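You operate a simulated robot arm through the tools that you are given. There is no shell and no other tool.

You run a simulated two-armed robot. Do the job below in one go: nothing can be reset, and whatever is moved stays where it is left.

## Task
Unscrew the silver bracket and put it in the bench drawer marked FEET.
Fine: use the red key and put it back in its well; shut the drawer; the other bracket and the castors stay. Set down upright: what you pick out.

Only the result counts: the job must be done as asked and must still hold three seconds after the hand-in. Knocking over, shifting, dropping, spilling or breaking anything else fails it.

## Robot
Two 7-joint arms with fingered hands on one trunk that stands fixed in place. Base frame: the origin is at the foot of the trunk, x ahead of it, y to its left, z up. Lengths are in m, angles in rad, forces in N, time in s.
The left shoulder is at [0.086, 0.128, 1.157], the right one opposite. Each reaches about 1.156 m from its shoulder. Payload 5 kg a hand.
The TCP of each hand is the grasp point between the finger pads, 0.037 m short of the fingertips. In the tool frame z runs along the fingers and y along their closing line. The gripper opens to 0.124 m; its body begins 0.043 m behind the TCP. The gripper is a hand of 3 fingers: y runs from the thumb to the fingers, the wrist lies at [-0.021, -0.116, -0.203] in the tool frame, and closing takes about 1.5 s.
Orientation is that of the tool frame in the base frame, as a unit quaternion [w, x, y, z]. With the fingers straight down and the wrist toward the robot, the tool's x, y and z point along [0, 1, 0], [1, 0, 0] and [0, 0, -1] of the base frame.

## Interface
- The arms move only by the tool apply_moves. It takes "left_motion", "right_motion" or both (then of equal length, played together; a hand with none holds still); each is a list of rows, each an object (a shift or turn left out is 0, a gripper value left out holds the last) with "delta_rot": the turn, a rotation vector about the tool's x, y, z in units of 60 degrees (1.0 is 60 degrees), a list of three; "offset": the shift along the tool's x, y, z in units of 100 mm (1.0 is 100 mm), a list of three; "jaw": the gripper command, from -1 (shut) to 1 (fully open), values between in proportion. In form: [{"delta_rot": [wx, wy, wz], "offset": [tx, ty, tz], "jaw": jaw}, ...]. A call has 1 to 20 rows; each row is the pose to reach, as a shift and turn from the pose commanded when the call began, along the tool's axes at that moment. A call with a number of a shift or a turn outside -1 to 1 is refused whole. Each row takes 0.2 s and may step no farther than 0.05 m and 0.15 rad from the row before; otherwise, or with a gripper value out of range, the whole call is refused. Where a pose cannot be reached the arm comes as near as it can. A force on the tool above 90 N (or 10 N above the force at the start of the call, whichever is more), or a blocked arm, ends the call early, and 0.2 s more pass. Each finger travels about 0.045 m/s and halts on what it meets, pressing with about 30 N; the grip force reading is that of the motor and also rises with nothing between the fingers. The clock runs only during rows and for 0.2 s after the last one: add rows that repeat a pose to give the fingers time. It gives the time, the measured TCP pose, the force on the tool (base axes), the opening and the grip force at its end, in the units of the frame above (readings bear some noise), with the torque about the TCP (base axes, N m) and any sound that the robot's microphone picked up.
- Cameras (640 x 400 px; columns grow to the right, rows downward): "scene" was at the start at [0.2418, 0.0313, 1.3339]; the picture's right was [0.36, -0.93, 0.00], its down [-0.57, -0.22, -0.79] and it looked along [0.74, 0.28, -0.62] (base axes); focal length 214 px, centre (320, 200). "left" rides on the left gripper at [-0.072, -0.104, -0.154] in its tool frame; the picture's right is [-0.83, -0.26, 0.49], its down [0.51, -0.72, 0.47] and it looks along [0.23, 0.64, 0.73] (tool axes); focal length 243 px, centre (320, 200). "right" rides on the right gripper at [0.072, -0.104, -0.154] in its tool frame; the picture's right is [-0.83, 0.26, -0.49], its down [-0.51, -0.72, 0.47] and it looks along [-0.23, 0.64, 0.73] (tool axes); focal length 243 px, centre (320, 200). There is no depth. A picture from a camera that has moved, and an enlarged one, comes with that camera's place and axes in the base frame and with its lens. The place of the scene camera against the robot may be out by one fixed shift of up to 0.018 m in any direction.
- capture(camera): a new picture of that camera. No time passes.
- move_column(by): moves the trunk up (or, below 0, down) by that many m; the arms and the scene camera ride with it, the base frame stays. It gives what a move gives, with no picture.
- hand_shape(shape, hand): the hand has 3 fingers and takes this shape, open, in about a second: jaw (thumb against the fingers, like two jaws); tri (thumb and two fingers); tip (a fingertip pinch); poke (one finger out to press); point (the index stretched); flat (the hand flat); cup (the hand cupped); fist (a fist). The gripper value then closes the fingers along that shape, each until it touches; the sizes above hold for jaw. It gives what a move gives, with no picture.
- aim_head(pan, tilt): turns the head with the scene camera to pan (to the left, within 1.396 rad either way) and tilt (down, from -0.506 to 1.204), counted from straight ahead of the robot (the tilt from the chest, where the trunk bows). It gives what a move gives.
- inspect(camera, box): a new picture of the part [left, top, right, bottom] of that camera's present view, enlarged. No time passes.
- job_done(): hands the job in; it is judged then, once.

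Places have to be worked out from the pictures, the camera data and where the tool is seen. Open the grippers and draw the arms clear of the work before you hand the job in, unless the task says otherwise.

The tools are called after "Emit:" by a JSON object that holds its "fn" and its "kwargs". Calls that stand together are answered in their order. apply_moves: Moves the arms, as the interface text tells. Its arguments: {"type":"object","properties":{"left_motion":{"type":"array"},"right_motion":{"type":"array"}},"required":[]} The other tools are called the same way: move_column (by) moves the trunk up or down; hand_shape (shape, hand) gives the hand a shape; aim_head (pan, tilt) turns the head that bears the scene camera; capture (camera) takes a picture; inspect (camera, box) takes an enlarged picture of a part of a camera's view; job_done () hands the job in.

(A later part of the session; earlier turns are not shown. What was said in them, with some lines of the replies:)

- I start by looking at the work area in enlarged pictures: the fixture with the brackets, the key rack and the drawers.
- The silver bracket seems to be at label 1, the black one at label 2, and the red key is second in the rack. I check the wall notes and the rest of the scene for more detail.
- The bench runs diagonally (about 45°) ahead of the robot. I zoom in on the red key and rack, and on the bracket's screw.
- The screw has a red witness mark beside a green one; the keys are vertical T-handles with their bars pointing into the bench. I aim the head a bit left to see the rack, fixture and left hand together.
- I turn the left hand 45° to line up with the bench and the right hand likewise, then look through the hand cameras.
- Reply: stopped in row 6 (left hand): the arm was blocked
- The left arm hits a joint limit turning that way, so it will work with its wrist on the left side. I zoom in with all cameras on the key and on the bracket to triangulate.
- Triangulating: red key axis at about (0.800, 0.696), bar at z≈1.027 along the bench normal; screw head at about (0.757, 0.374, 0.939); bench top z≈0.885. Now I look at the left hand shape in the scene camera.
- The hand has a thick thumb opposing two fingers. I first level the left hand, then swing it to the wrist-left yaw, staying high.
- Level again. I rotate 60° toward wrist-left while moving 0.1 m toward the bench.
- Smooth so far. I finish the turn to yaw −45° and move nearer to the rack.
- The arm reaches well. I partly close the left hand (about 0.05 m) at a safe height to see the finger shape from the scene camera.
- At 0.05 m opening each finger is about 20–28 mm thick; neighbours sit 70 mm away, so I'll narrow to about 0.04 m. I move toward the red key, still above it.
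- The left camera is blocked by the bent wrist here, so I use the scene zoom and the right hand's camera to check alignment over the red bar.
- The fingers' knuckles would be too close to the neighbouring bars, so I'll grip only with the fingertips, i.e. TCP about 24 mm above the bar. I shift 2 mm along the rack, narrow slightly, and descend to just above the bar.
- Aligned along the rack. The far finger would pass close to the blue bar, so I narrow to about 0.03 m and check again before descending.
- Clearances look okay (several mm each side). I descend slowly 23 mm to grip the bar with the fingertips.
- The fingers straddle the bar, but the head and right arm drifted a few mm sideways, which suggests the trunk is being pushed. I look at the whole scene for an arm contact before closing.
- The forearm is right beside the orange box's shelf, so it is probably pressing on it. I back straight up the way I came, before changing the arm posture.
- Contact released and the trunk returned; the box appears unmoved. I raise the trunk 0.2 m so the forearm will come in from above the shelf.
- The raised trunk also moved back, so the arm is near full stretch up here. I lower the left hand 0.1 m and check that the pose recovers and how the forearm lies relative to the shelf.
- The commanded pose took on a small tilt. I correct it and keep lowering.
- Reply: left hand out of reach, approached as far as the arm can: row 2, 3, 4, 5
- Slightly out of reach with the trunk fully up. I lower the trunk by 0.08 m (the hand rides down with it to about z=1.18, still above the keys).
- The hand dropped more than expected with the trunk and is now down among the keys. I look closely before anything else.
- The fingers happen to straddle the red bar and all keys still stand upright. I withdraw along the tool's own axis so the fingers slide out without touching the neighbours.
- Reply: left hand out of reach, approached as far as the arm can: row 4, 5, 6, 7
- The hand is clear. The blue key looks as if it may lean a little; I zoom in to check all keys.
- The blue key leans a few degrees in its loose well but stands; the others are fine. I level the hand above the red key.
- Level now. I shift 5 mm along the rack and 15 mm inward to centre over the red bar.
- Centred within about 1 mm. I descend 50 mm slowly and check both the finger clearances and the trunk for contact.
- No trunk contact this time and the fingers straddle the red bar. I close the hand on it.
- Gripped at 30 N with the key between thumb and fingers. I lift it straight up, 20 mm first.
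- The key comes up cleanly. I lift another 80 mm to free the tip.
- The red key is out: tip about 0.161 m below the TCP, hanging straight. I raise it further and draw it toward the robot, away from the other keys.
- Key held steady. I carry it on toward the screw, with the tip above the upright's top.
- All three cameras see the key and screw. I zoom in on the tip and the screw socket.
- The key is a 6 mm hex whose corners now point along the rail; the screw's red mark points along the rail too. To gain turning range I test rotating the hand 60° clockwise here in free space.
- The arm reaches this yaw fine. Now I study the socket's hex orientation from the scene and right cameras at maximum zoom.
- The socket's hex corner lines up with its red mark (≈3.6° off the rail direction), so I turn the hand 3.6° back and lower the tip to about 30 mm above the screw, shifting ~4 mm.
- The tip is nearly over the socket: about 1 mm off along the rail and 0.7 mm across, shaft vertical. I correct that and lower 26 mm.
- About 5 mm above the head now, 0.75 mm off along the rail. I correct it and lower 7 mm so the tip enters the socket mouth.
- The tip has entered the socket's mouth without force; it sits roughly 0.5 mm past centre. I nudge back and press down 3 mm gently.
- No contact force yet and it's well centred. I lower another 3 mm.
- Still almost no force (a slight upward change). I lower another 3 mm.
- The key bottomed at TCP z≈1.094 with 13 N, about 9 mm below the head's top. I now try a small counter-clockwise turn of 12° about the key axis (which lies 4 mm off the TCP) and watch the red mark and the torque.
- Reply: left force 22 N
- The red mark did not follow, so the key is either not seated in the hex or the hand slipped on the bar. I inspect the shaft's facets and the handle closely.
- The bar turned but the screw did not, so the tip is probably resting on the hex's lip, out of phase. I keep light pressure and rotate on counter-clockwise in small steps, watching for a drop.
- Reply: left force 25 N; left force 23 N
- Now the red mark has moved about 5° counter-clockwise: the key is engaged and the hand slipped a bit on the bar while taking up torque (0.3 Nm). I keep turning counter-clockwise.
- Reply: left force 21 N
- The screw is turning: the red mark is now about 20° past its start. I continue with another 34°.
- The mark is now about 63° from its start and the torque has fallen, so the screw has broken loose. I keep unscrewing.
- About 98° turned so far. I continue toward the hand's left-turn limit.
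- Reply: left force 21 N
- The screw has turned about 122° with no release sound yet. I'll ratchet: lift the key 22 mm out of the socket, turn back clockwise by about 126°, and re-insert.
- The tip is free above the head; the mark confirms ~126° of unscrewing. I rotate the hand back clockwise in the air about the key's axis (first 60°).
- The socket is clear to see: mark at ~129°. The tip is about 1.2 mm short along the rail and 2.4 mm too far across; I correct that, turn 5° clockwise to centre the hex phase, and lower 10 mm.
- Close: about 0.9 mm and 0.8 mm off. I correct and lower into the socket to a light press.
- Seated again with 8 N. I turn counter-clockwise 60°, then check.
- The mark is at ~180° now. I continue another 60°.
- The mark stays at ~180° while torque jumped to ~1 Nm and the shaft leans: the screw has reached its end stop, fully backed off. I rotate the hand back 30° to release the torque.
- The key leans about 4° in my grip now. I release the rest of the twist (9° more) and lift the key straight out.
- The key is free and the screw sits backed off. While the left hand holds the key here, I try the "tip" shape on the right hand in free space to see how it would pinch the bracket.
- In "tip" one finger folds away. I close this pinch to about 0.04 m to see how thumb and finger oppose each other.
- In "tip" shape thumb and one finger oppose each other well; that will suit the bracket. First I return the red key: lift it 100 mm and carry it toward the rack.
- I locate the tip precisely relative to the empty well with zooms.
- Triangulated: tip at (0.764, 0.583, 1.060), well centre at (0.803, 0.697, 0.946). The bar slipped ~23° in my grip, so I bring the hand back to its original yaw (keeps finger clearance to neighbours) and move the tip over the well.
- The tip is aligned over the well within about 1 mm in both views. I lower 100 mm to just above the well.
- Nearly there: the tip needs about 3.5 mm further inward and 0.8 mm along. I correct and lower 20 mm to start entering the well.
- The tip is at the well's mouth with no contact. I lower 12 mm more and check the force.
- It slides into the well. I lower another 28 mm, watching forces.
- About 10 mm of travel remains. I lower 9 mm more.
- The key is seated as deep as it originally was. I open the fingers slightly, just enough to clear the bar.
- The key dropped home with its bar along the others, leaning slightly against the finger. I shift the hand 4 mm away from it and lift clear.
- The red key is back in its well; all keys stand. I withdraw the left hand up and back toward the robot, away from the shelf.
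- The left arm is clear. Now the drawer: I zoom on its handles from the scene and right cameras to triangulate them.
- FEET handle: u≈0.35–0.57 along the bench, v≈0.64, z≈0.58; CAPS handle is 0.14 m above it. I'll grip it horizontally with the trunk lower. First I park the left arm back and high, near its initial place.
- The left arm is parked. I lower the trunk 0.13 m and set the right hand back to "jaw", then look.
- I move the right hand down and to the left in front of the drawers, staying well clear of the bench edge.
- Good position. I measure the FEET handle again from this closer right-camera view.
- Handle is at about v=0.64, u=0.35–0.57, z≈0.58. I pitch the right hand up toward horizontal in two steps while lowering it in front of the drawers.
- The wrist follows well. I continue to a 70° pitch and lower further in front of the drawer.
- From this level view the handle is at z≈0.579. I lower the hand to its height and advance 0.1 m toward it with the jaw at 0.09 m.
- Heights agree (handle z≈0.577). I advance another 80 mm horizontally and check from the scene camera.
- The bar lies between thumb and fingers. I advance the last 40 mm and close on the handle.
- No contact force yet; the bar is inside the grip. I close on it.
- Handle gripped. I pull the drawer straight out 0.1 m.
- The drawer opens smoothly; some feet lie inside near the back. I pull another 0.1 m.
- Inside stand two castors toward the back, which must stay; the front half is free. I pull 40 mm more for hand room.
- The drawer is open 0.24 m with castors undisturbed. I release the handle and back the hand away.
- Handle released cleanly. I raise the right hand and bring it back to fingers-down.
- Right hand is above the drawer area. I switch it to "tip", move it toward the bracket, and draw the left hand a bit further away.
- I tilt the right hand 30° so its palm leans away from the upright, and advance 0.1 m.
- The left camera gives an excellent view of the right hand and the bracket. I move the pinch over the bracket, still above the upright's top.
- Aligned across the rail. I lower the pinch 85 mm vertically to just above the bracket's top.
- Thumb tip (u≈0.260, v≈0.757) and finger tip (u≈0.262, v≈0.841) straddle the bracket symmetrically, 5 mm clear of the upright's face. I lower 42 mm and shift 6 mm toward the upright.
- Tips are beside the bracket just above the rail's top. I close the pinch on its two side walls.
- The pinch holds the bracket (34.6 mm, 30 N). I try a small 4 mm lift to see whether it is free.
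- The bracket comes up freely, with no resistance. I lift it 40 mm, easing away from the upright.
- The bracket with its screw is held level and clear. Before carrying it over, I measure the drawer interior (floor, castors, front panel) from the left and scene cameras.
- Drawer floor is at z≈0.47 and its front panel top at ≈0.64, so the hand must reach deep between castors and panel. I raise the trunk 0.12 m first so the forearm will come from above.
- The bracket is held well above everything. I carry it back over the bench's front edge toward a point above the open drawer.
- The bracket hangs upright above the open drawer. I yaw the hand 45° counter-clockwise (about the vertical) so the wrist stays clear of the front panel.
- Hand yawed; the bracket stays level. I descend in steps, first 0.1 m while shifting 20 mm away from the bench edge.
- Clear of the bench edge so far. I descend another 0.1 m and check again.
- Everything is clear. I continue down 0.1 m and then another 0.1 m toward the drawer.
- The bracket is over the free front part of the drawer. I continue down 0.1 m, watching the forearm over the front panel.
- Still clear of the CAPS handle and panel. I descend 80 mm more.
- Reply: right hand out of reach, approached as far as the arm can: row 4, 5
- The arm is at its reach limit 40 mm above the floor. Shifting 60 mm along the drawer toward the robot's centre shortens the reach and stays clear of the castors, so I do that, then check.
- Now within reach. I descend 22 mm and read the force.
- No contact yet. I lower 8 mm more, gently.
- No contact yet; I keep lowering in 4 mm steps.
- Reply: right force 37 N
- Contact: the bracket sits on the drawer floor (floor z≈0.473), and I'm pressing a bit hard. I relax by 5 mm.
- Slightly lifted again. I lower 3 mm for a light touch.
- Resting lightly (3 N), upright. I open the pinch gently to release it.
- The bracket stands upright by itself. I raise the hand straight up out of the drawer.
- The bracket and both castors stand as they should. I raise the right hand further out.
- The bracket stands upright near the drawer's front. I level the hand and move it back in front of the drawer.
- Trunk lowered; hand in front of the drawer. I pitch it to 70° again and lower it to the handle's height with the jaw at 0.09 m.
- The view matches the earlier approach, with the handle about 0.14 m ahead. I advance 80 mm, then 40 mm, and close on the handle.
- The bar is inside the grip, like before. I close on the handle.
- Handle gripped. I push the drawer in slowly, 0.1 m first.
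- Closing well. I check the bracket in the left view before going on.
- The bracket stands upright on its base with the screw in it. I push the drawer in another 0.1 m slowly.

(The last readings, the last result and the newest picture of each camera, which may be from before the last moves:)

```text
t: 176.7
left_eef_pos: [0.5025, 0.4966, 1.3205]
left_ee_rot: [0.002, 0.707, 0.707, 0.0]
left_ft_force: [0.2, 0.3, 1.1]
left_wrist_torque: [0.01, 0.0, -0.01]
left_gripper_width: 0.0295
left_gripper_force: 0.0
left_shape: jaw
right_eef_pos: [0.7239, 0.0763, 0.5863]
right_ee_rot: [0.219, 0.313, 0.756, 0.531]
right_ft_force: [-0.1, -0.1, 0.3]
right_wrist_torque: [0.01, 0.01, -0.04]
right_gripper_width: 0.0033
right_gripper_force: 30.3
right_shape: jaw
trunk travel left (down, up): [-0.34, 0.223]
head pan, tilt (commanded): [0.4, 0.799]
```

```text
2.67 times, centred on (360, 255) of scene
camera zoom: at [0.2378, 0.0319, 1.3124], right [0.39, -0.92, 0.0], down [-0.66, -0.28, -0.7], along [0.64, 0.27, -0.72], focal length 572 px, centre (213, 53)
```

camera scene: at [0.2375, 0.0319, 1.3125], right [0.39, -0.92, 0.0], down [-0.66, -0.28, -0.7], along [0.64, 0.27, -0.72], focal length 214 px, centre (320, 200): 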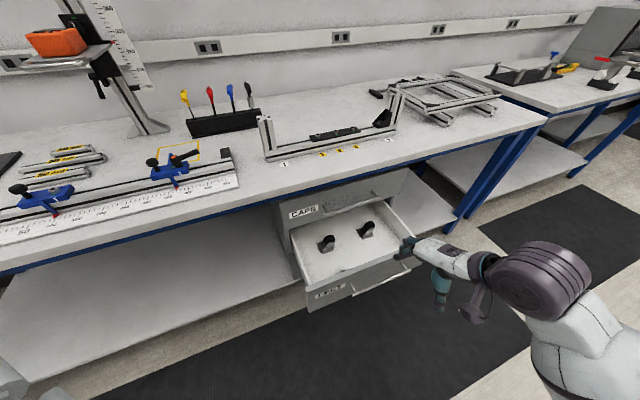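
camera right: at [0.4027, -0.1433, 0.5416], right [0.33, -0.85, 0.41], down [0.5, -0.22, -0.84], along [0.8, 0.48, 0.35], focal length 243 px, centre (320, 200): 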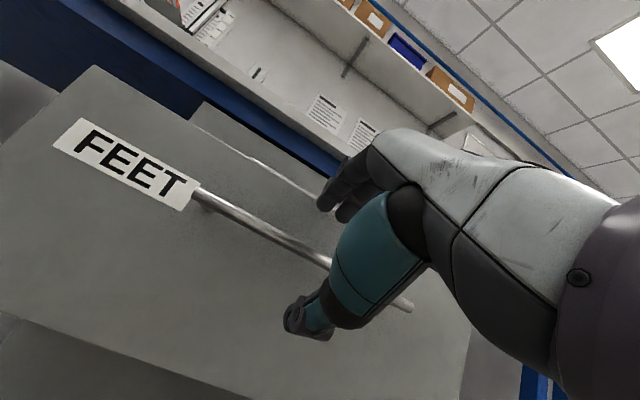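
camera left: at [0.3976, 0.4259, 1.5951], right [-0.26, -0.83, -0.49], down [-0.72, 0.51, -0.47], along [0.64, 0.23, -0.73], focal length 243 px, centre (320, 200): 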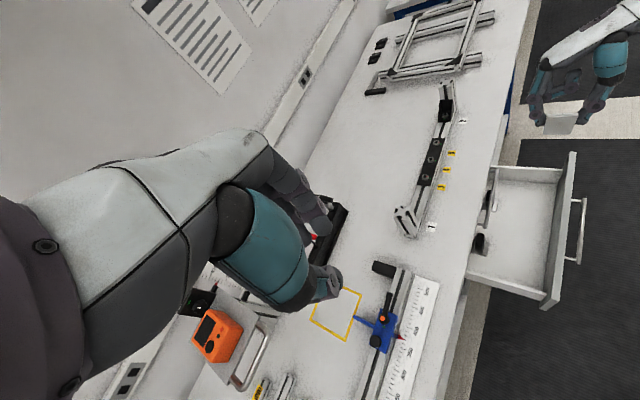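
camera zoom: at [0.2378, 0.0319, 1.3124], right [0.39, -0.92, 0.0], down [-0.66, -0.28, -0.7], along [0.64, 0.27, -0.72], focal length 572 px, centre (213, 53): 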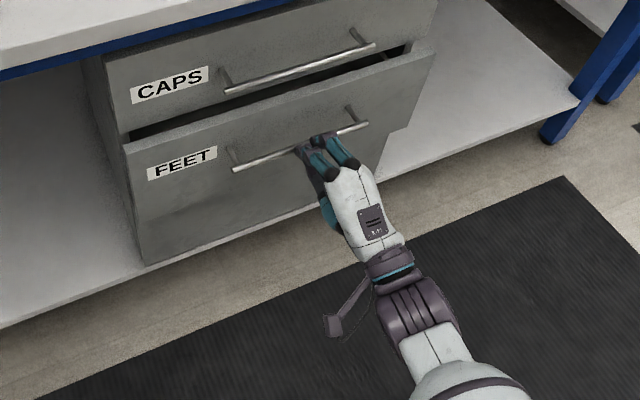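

About 50 mm remain. I push 45 mm more, slowly.

Emit:
{"fn": "apply_moves", "kwargs": {"right_motion": [{"offset": [0, 0.026, 0.07]}, {"offset": [0, 0.051, 0.141]}, {"offset": [0, 0.077, 0.212]}, {"offset": [0, 0.103, 0.282]}, {"offset": [0, 0.128, 0.352]}, {"offset": [0, 0.154, 0.423]}, {"offset": [0, 0.154, 0.423]}]}}

Emit:
{"fn": "inspect", "kwargs": {"camera": "scene", "box": [270, 180, 450, 330]}}

Emit:
{"fn": "capture", "kwargs": {"camera": "right"}}

```text
t: 178.3
left_eef_pos: [0.4987, 0.4928, 1.3235]
left_ee_rot: [0.002, 0.708, 0.706, 0.002]
left_ft_force: [0.4, 0.0, 0.2]
left_wrist_torque: [0.0, -0.01, 0.0]
left_gripper_width: 0.0298
left_gripper_force: 0.1
left_shape: jaw
right_eef_pos: [0.7531, 0.1047, 0.5878]
right_ee_rot: [0.22, 0.314, 0.756, 0.53]
right_ft_force: [-43.3, -41.2, 5.2]
right_wrist_torque: [-0.46, 0.67, -0.19]
right_gripper_width: 0.0049
right_gripper_force: 30.0
right_shape: jaw
trunk travel left (down, up): [-0.34, 0.223]
head pan, tilt (commanded): [0.4, 0.799]
```

```text
2.67 times, centred on (360, 255) of scene
camera zoom: at [0.2336, 0.0289, 1.3133], right [0.39, -0.92, 0.0], down [-0.66, -0.28, -0.7], along [0.64, 0.27, -0.71], focal length 572 px, centre (213, 53)
```

zoom: 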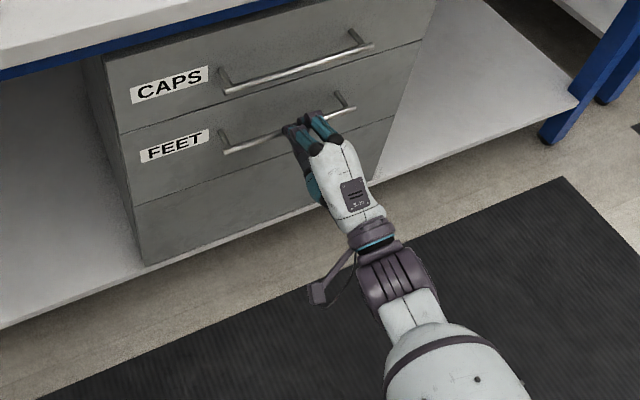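

```text
taken
camera right: at [0.5748, 0.0291, 0.5431], right [0.32, -0.85, 0.41], down [0.5, -0.22, -0.84], along [0.81, 0.48, 0.35], focal length 243 px, centre (320, 200)
```

right: 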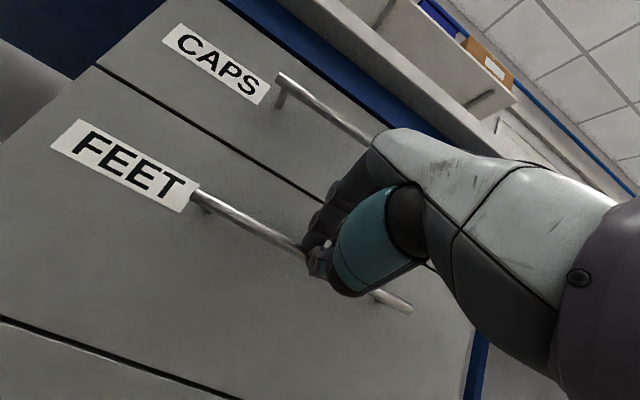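

The drawer is flush and shut (60 N push against its stop). I ease back 4 mm to relax the force, then open the grip.

Emit:
{"fn": "apply_moves", "kwargs": {"right_motion": [{"offset": [0, -0.007, -0.019]}, {"offset": [0, -0.013, -0.036]}, {"offset": [0, -0.013, -0.036]}]}}

Emit:
{"fn": "apply_moves", "kwargs": {"right_motion": [{"jaw": -0.6}, {"jaw": -0.2}, {"jaw": 0.2}, {"jaw": 0.4}, {"jaw": 0.4}, {"jaw": 0.4}, {"jaw": 0.4}]}}

Emit:
{"fn": "capture", "kwargs": {"camera": "right"}}

Emit:
{"fn": "inspect", "kwargs": {"camera": "scene", "box": [270, 180, 450, 330]}}

```text
t: 179.1
left_eef_pos: [0.5014, 0.4943, 1.3235]
left_ee_rot: [0.0, 0.708, 0.706, 0.0]
left_ft_force: [-0.1, 0.3, -0.6]
left_wrist_torque: [-0.01, 0.04, 0.02]
left_gripper_width: 0.0294
left_gripper_force: 0.0
left_shape: jaw
right_eef_pos: [0.7516, 0.1056, 0.5892]
right_ee_rot: [0.219, 0.313, 0.756, 0.532]
right_ft_force: [-16.2, -23.4, -0.6]
right_wrist_torque: [-0.29, 0.33, -0.25]
right_gripper_width: 0.0046
right_gripper_force: 29.7
right_shape: jaw
trunk travel left (down, up): [-0.34, 0.223]
head pan, tilt (commanded): [0.4, 0.799]
```

```text
t: 180.7
left_eef_pos: [0.5027, 0.4953, 1.3215]
left_ee_rot: [0.001, 0.707, 0.707, -0.001]
left_ft_force: [-0.5, 0.0, 0.0]
left_wrist_torque: [0.0, -0.01, -0.02]
left_gripper_width: 0.0294
left_gripper_force: 0.2
left_shape: jaw
right_eef_pos: [0.7518, 0.105, 0.5873]
right_ee_rot: [0.219, 0.313, 0.757, 0.53]
right_ft_force: [0.6, -0.3, 0.1]
right_wrist_torque: [0.01, 0.0, 0.02]
right_gripper_width: 0.0865
right_gripper_force: 0.1
right_shape: jaw
trunk travel left (down, up): [-0.34, 0.223]
head pan, tilt (commanded): [0.4, 0.799]
```

```text
taken
camera right: at [0.5743, 0.0297, 0.5421], right [0.33, -0.85, 0.41], down [0.5, -0.22, -0.84], along [0.8, 0.48, 0.35], focal length 243 px, centre (320, 200)
```

right: 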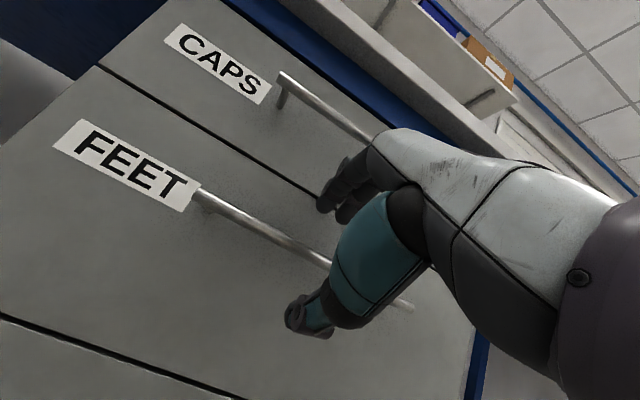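

```text
2.67 times, centred on (360, 255) of scene
camera zoom: at [0.2379, 0.0321, 1.3124], right [0.39, -0.92, 0.0], down [-0.66, -0.28, -0.7], along [0.64, 0.27, -0.72], focal length 572 px, centre (213, 53)
```

zoom: 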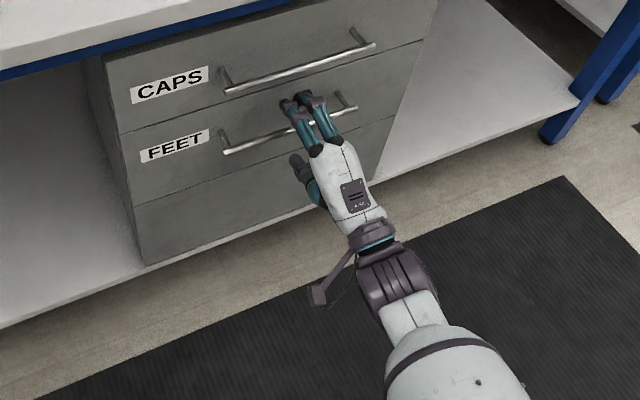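

The drawer stays shut and the handle is free. I back the hand away 0.1 m twice.

Emit:
{"fn": "apply_moves", "kwargs": {"right_motion": [{"offset": [0, -0.06, -0.16]}, {"offset": [0, -0.12, -0.32]}, {"offset": [0, -0.2, -0.55]}, {"offset": [0, -0.3, -0.8]}, {"offset": [0, -0.342, -0.94]}, {"offset": [0, -0.342, -0.94]}]}}

Emit:
{"fn": "apply_moves", "kwargs": {"right_motion": [{"offset": [0, -0.1, -0.27]}, {"offset": [0, -0.2, -0.55]}, {"offset": [0, -0.3, -0.8]}, {"offset": [0, -0.342, -0.94]}, {"offset": [0, -0.342, -0.94]}]}}

Emit:
{"fn": "inspect", "kwargs": {"camera": "scene", "box": [290, 170, 410, 280]}}

Emit:
{"fn": "inspect", "kwargs": {"camera": "left", "box": [400, 100, 560, 300]}}

```text
t: 182.1
left_eef_pos: [0.5019, 0.4965, 1.3209]
left_ee_rot: [0.002, 0.709, 0.706, 0.0]
left_ft_force: [0.3, 0.3, -0.6]
left_wrist_torque: [0.01, 0.0, -0.01]
left_gripper_width: 0.0296
left_gripper_force: 0.1
left_shape: jaw
right_eef_pos: [0.6807, 0.0335, 0.5863]
right_ee_rot: [0.219, 0.314, 0.757, 0.53]
right_ft_force: [-0.6, 0.0, 0.0]
right_wrist_torque: [0.01, 0.01, 0.01]
right_gripper_width: 0.0863
right_gripper_force: 0.1
right_shape: jaw
trunk travel left (down, up): [-0.34, 0.223]
head pan, tilt (commanded): [0.4, 0.799]
```

```text
t: 183.3
left_eef_pos: [0.5016, 0.4962, 1.3222]
left_ee_rot: [0.001, 0.707, 0.707, 0.0]
left_ft_force: [0.4, -0.3, -0.8]
left_wrist_torque: [-0.01, 0.01, 0.03]
left_gripper_width: 0.0295
left_gripper_force: 0.0
left_shape: jaw
right_eef_pos: [0.6108, -0.0374, 0.5841]
right_ee_rot: [0.219, 0.314, 0.756, 0.53]
right_ft_force: [-0.6, -0.1, 0.5]
right_wrist_torque: [-0.03, 0.02, -0.01]
right_gripper_width: 0.0864
right_gripper_force: 0.0
right_shape: jaw
trunk travel left (down, up): [-0.34, 0.223]
head pan, tilt (commanded): [0.4, 0.799]
```

```text
3.64 times, centred on (350, 225) of scene
camera zoom: at [0.238, 0.032, 1.3124], right [0.39, -0.92, 0.0], down [-0.66, -0.28, -0.7], along [0.64, 0.27, -0.72], focal length 780 px, centre (211, 109)
```

zoom: 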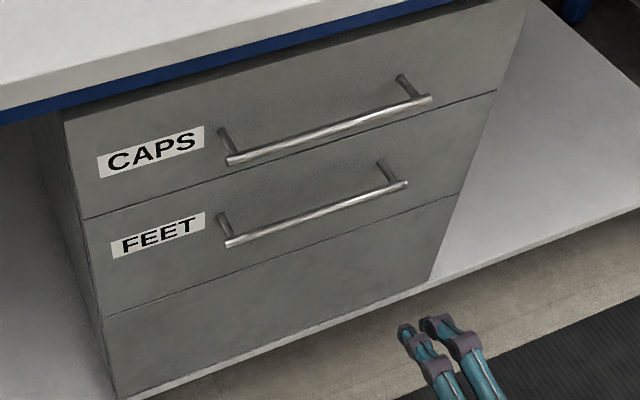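

```text
2.00 times, centred on (480, 200) of left
camera zoom: at [0.3977, 0.4247, 1.4754], right [-0.26, -0.83, -0.49], down [-0.72, 0.51, -0.47], along [0.64, 0.23, -0.73], focal length 485 px, centre (0, 200)
```

zoom: 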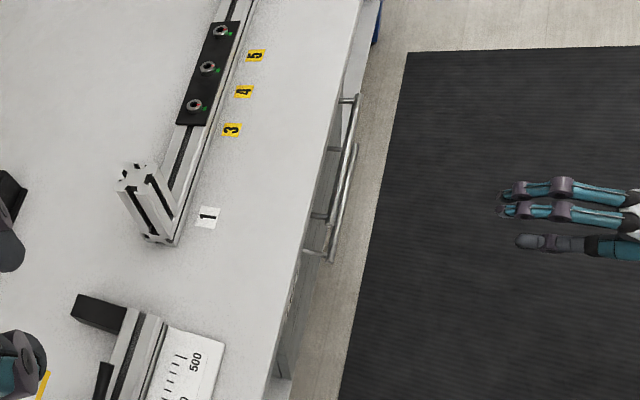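

The FEET drawer is flush with the others. I check the key rack and the rest of the bench.

Emit:
{"fn": "aim_head", "kwargs": {"pan": 0.65, "tilt": 0.55}}

Emit:
{"fn": "capture", "kwargs": {"camera": "scene"}}

Emit:
{"fn": "inspect", "kwargs": {"camera": "scene", "box": [250, 140, 330, 195]}}

Emit:
{"fn": "inspect", "kwargs": {"camera": "scene", "box": [305, 160, 465, 240]}}

Emit:
{"fn": "inspect", "kwargs": {"camera": "scene", "box": [150, 80, 260, 190]}}

```text
t: 184.1
left_eef_pos: [0.5024, 0.4963, 1.3207]
left_ee_rot: [0.002, 0.708, 0.706, 0.0]
left_ft_force: [0.2, -0.2, -0.1]
left_wrist_torque: [0.0, 0.0, -0.02]
left_gripper_width: 0.0295
left_gripper_force: 0.0
left_shape: jaw
right_eef_pos: [0.611, -0.0367, 0.5842]
right_ee_rot: [0.218, 0.312, 0.757, 0.531]
right_ft_force: [-0.3, 0.7, -1.2]
right_wrist_torque: [0.0, -0.01, -0.03]
right_gripper_width: 0.0867
right_gripper_force: 0.0
right_shape: jaw
trunk travel left (down, up): [-0.34, 0.223]
head pan, tilt (commanded): [0.649, 0.55]
```

```text
taken
camera scene: at [0.2351, 0.0548, 1.3338], right [0.6, -0.8, 0.0], down [-0.42, -0.32, -0.85], along [0.68, 0.51, -0.52], focal length 214 px, centre (320, 200)
```

scene: 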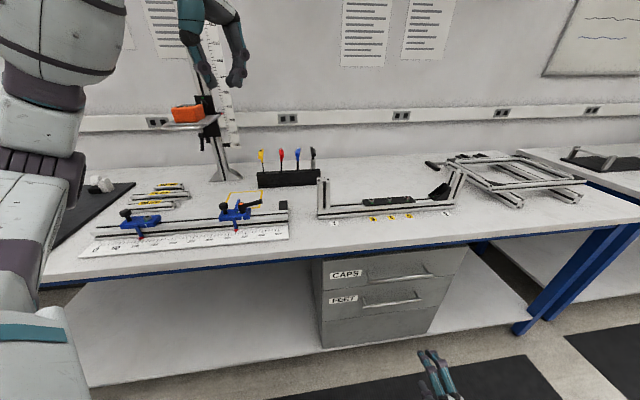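

```text
7.27 times, centred on (290, 168) of scene
camera zoom: at [0.2351, 0.0548, 1.3338], right [0.6, -0.8, 0.0], down [-0.42, -0.32, -0.85], along [0.68, 0.51, -0.52], focal length 1560 px, centre (538, 436)
```

zoom: 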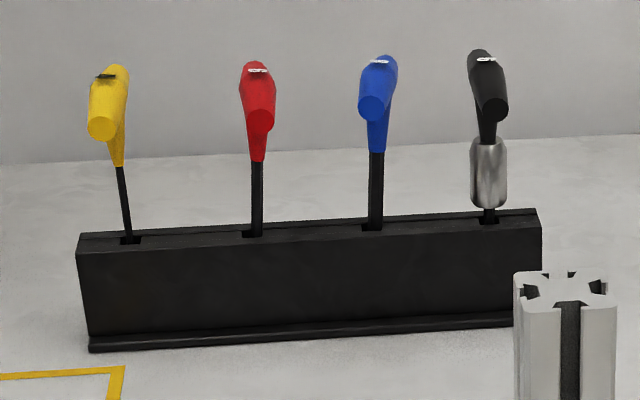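

```text
4.00 times, centred on (385, 200) of scene
camera zoom: at [0.2351, 0.0548, 1.3338], right [0.6, -0.8, 0.0], down [-0.42, -0.32, -0.85], along [0.68, 0.51, -0.52], focal length 858 px, centre (60, 200)
```

zoom: 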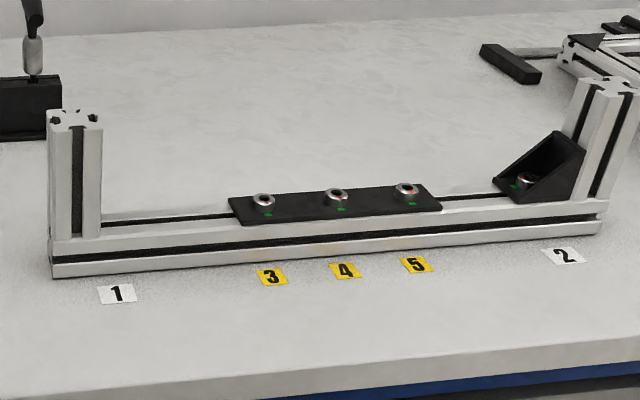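

```text
3.64 times, centred on (205, 135) of scene
camera zoom: at [0.2351, 0.0548, 1.3338], right [0.6, -0.8, 0.0], down [-0.42, -0.32, -0.85], along [0.68, 0.51, -0.52], focal length 780 px, centre (738, 436)
```

zoom: 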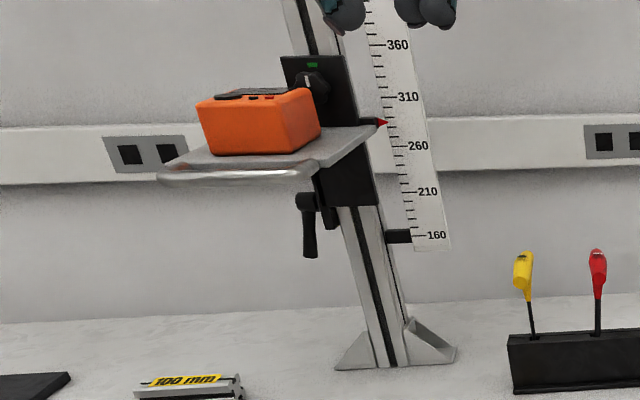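

Everything else is in place: fixture, black bracket, rack, height gauge, and the drawer is shut. I open both grippers fully and draw the right arm back and up, away from the work.

Emit:
{"fn": "apply_moves", "kwargs": {"right_motion": [{"offset": [0, -0.1, -0.27], "jaw": 0.7}, {"offset": [0, -0.2, -0.55], "jaw": 1.0}, {"offset": [0, -0.3, -0.8]}, {"offset": [0, -0.342, -0.94]}, {"offset": [0, -0.342, -0.94]}, {"offset": [0, -0.342, -0.94]}, {"offset": [0, -0.342, -0.94]}], "left_motion": [{"jaw": -0.2}, {"jaw": 0.1}, {"jaw": 0.4}, {"jaw": 0.7}, {"jaw": 1.0}, {"jaw": 1.0}, {"jaw": 1.0}]}}

Emit:
{"fn": "apply_moves", "kwargs": {"right_motion": [{"delta_rot": [0.1, 0, 0], "offset": [0, 0.25, -0.09]}, {"delta_rot": [0.2, 0, 0], "offset": [0, 0.5, -0.18]}, {"delta_rot": [0.3, 0, 0], "offset": [0, 0.75, -0.27]}, {"delta_rot": [0.4167, 0, 0], "offset": [0, 0.94, -0.342]}, {"delta_rot": [0.4167, 0, 0], "offset": [0, 0.94, -0.342]}]}}

Emit:
{"fn": "apply_moves", "kwargs": {"right_motion": [{"delta_rot": [0.125, 0, 0], "offset": [0, 0.15, -0.15]}, {"delta_rot": [0.25, 0, 0], "offset": [0, 0.3, -0.3]}, {"delta_rot": [0.375, 0, 0], "offset": [0, 0.45, -0.45]}, {"delta_rot": [0.5, 0, 0], "offset": [0, 0.6, -0.6]}, {"delta_rot": [0.625, 0, 0], "offset": [0, 0.707, -0.707]}, {"delta_rot": [0.75, 0, 0], "offset": [0, 0.707, -0.707]}, {"delta_rot": [0.75, 0, 0], "offset": [0, 0.707, -0.707]}]}}

Emit:
{"fn": "apply_moves", "kwargs": {"right_motion": [{"offset": [0, 0, -0.4]}, {"offset": [0, 0, -0.8]}, {"offset": [0, 0, -1.0]}, {"offset": [0, 0, -1.0]}]}}

Emit:
{"fn": "aim_head", "kwargs": {"pan": 0.5, "tilt": 0.65}}

Emit:
{"fn": "capture", "kwargs": {"camera": "scene"}}

Emit:
{"fn": "inspect", "kwargs": {"camera": "scene", "box": [280, 180, 460, 310]}}

```text
t: 185.7
left_eef_pos: [0.5026, 0.4965, 1.3209]
left_ee_rot: [0.001, 0.708, 0.706, 0.0]
left_ft_force: [-0.7, 0.3, 0.1]
left_wrist_torque: [0.01, -0.01, 0.0]
left_gripper_width: 0.1235
left_gripper_force: 0.0
left_shape: jaw
right_eef_pos: [0.5398, -0.1073, 0.586]
right_ee_rot: [0.218, 0.313, 0.757, 0.53]
right_ft_force: [0.1, 0.1, 0.4]
right_wrist_torque: [-0.02, 0.0, 0.01]
right_gripper_width: 0.1236
right_gripper_force: 0.1
right_shape: jaw
trunk travel left (down, up): [-0.34, 0.223]
head pan, tilt (commanded): [0.649, 0.55]
```

```text
t: 186.8
left_eef_pos: [0.5029, 0.496, 1.3211]
left_ee_rot: [0.001, 0.708, 0.706, 0.001]
left_ft_force: [0.0, 0.7, 0.3]
left_wrist_torque: [-0.01, -0.02, 0.02]
left_gripper_width: 0.1237
left_gripper_force: 0.1
left_shape: jaw
right_eef_pos: [0.5402, -0.1049, 0.6859]
right_ee_rot: [0.145, 0.353, 0.854, 0.353]
right_ft_force: [0.9, 0.2, -0.1]
right_wrist_torque: [-0.02, -0.01, -0.03]
right_gripper_width: 0.1235
right_gripper_force: 0.1
right_shape: jaw
trunk travel left (down, up): [-0.34, 0.223]
head pan, tilt (commanded): [0.649, 0.55]
```

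```text
t: 188.4
left_eef_pos: [0.5026, 0.4962, 1.3205]
left_ee_rot: [0.001, 0.707, 0.707, 0.0]
left_ft_force: [0.1, -0.7, -0.1]
left_wrist_torque: [0.0, -0.02, 0.0]
left_gripper_width: 0.1235
left_gripper_force: 0.1
left_shape: jaw
right_eef_pos: [0.541, -0.1086, 0.7876]
right_ee_rot: [-0.001, 0.381, 0.925, -0.001]
right_ft_force: [0.3, 1.1, 0.3]
right_wrist_torque: [0.03, 0.01, 0.03]
right_gripper_width: 0.1241
right_gripper_force: 0.2
right_shape: jaw
trunk travel left (down, up): [-0.34, 0.223]
head pan, tilt (commanded): [0.649, 0.55]
```

```text
t: 189.4
left_eef_pos: [0.5024, 0.4959, 1.321]
left_ee_rot: [0.001, 0.708, 0.706, -0.001]
left_ft_force: [0.5, -0.8, 0.5]
left_wrist_torque: [-0.03, 0.0, -0.01]
left_gripper_width: 0.1237
left_gripper_force: 0.1
left_shape: jaw
right_eef_pos: [0.5389, -0.11, 0.8867]
right_ee_rot: [-0.001, 0.382, 0.924, 0.001]
right_ft_force: [-0.4, -1.1, -0.2]
right_wrist_torque: [-0.01, 0.01, 0.01]
right_gripper_width: 0.124
right_gripper_force: 0.0
right_shape: jaw
trunk travel left (down, up): [-0.34, 0.223]
head pan, tilt (commanded): [0.649, 0.55]
```

```text
t: 190.2
left_eef_pos: [0.5018, 0.4969, 1.3209]
left_ee_rot: [0.002, 0.707, 0.707, 0.0]
left_ft_force: [-0.5, -0.5, -0.3]
left_wrist_torque: [-0.01, 0.0, 0.0]
left_gripper_width: 0.1236
left_gripper_force: 0.0
left_shape: jaw
right_eef_pos: [0.5384, -0.1086, 0.8853]
right_ee_rot: [-0.001, 0.383, 0.924, 0.001]
right_ft_force: [-0.3, 1.0, 0.7]
right_wrist_torque: [0.01, 0.0, 0.03]
right_gripper_width: 0.124
right_gripper_force: 0.0
right_shape: jaw
trunk travel left (down, up): [-0.34, 0.223]
head pan, tilt (commanded): [0.499, 0.649]
```

```text
taken
camera scene: at [0.2397, 0.0422, 1.3251], right [0.48, -0.88, 0.0], down [-0.53, -0.29, -0.8], along [0.7, 0.38, -0.6], focal length 214 px, centre (320, 200)
```

scene: 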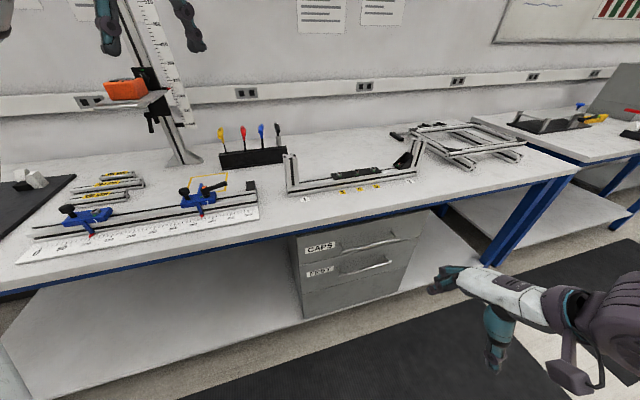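

```text
3.08 times, centred on (370, 245) of scene
camera zoom: at [0.2397, 0.0422, 1.3251], right [0.48, -0.88, 0.0], down [-0.53, -0.29, -0.8], along [0.7, 0.38, -0.6], focal length 660 px, centre (166, 62)
```

zoom: 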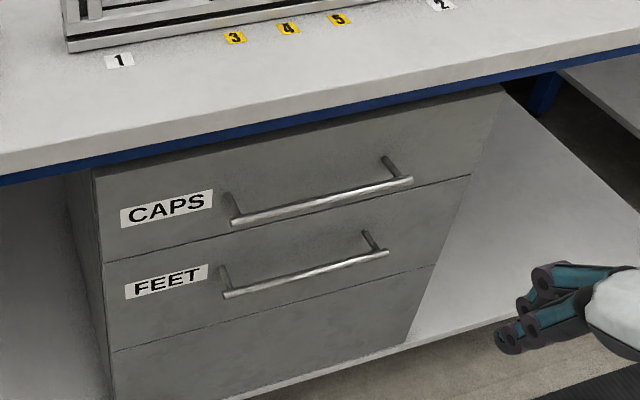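

The FEET drawer is shut with the silver bracket standing in it. The red key is back in its well, both grippers are open and the arms are clear. The blue key leans about 7° in its loose well, from when the left hand dropped among the keys. I am leaving it, as nudging it risks disturbing its neighbours, and I hand the job in.

Emit:
{"fn": "job_done", "kwargs": {}}

```text
The job is handed in.
```

I handed the job in. The silver bracket is unscrewed and stands upright in the FEET drawer with its screw still in it. The drawer is shut.

- **Red key:** it is back in its own well at its original depth, leaning about 7°.
- **Blue key:** it leans about 7° in its well. My left hand dropped in among the keys when I lowered the trunk and nudged it. It is still in its well, and I left it because the gap to the black key was too tight to correct it safely.
- **Height-gauge shelf:** early on, my left forearm pressed against what was most likely the shelf carrying the orange box. The box and the gauge pointer looked the same before and after, to within a few millimetres of what I could measure.
- **Castors and black bracket:** the black bracket was not touched. The castors rode with the drawer and were standing when last visible.
- **Bracket:** it was upright when the drawer still had about 150 mm to close. I pushed the rest slowly but could not see inside after that.
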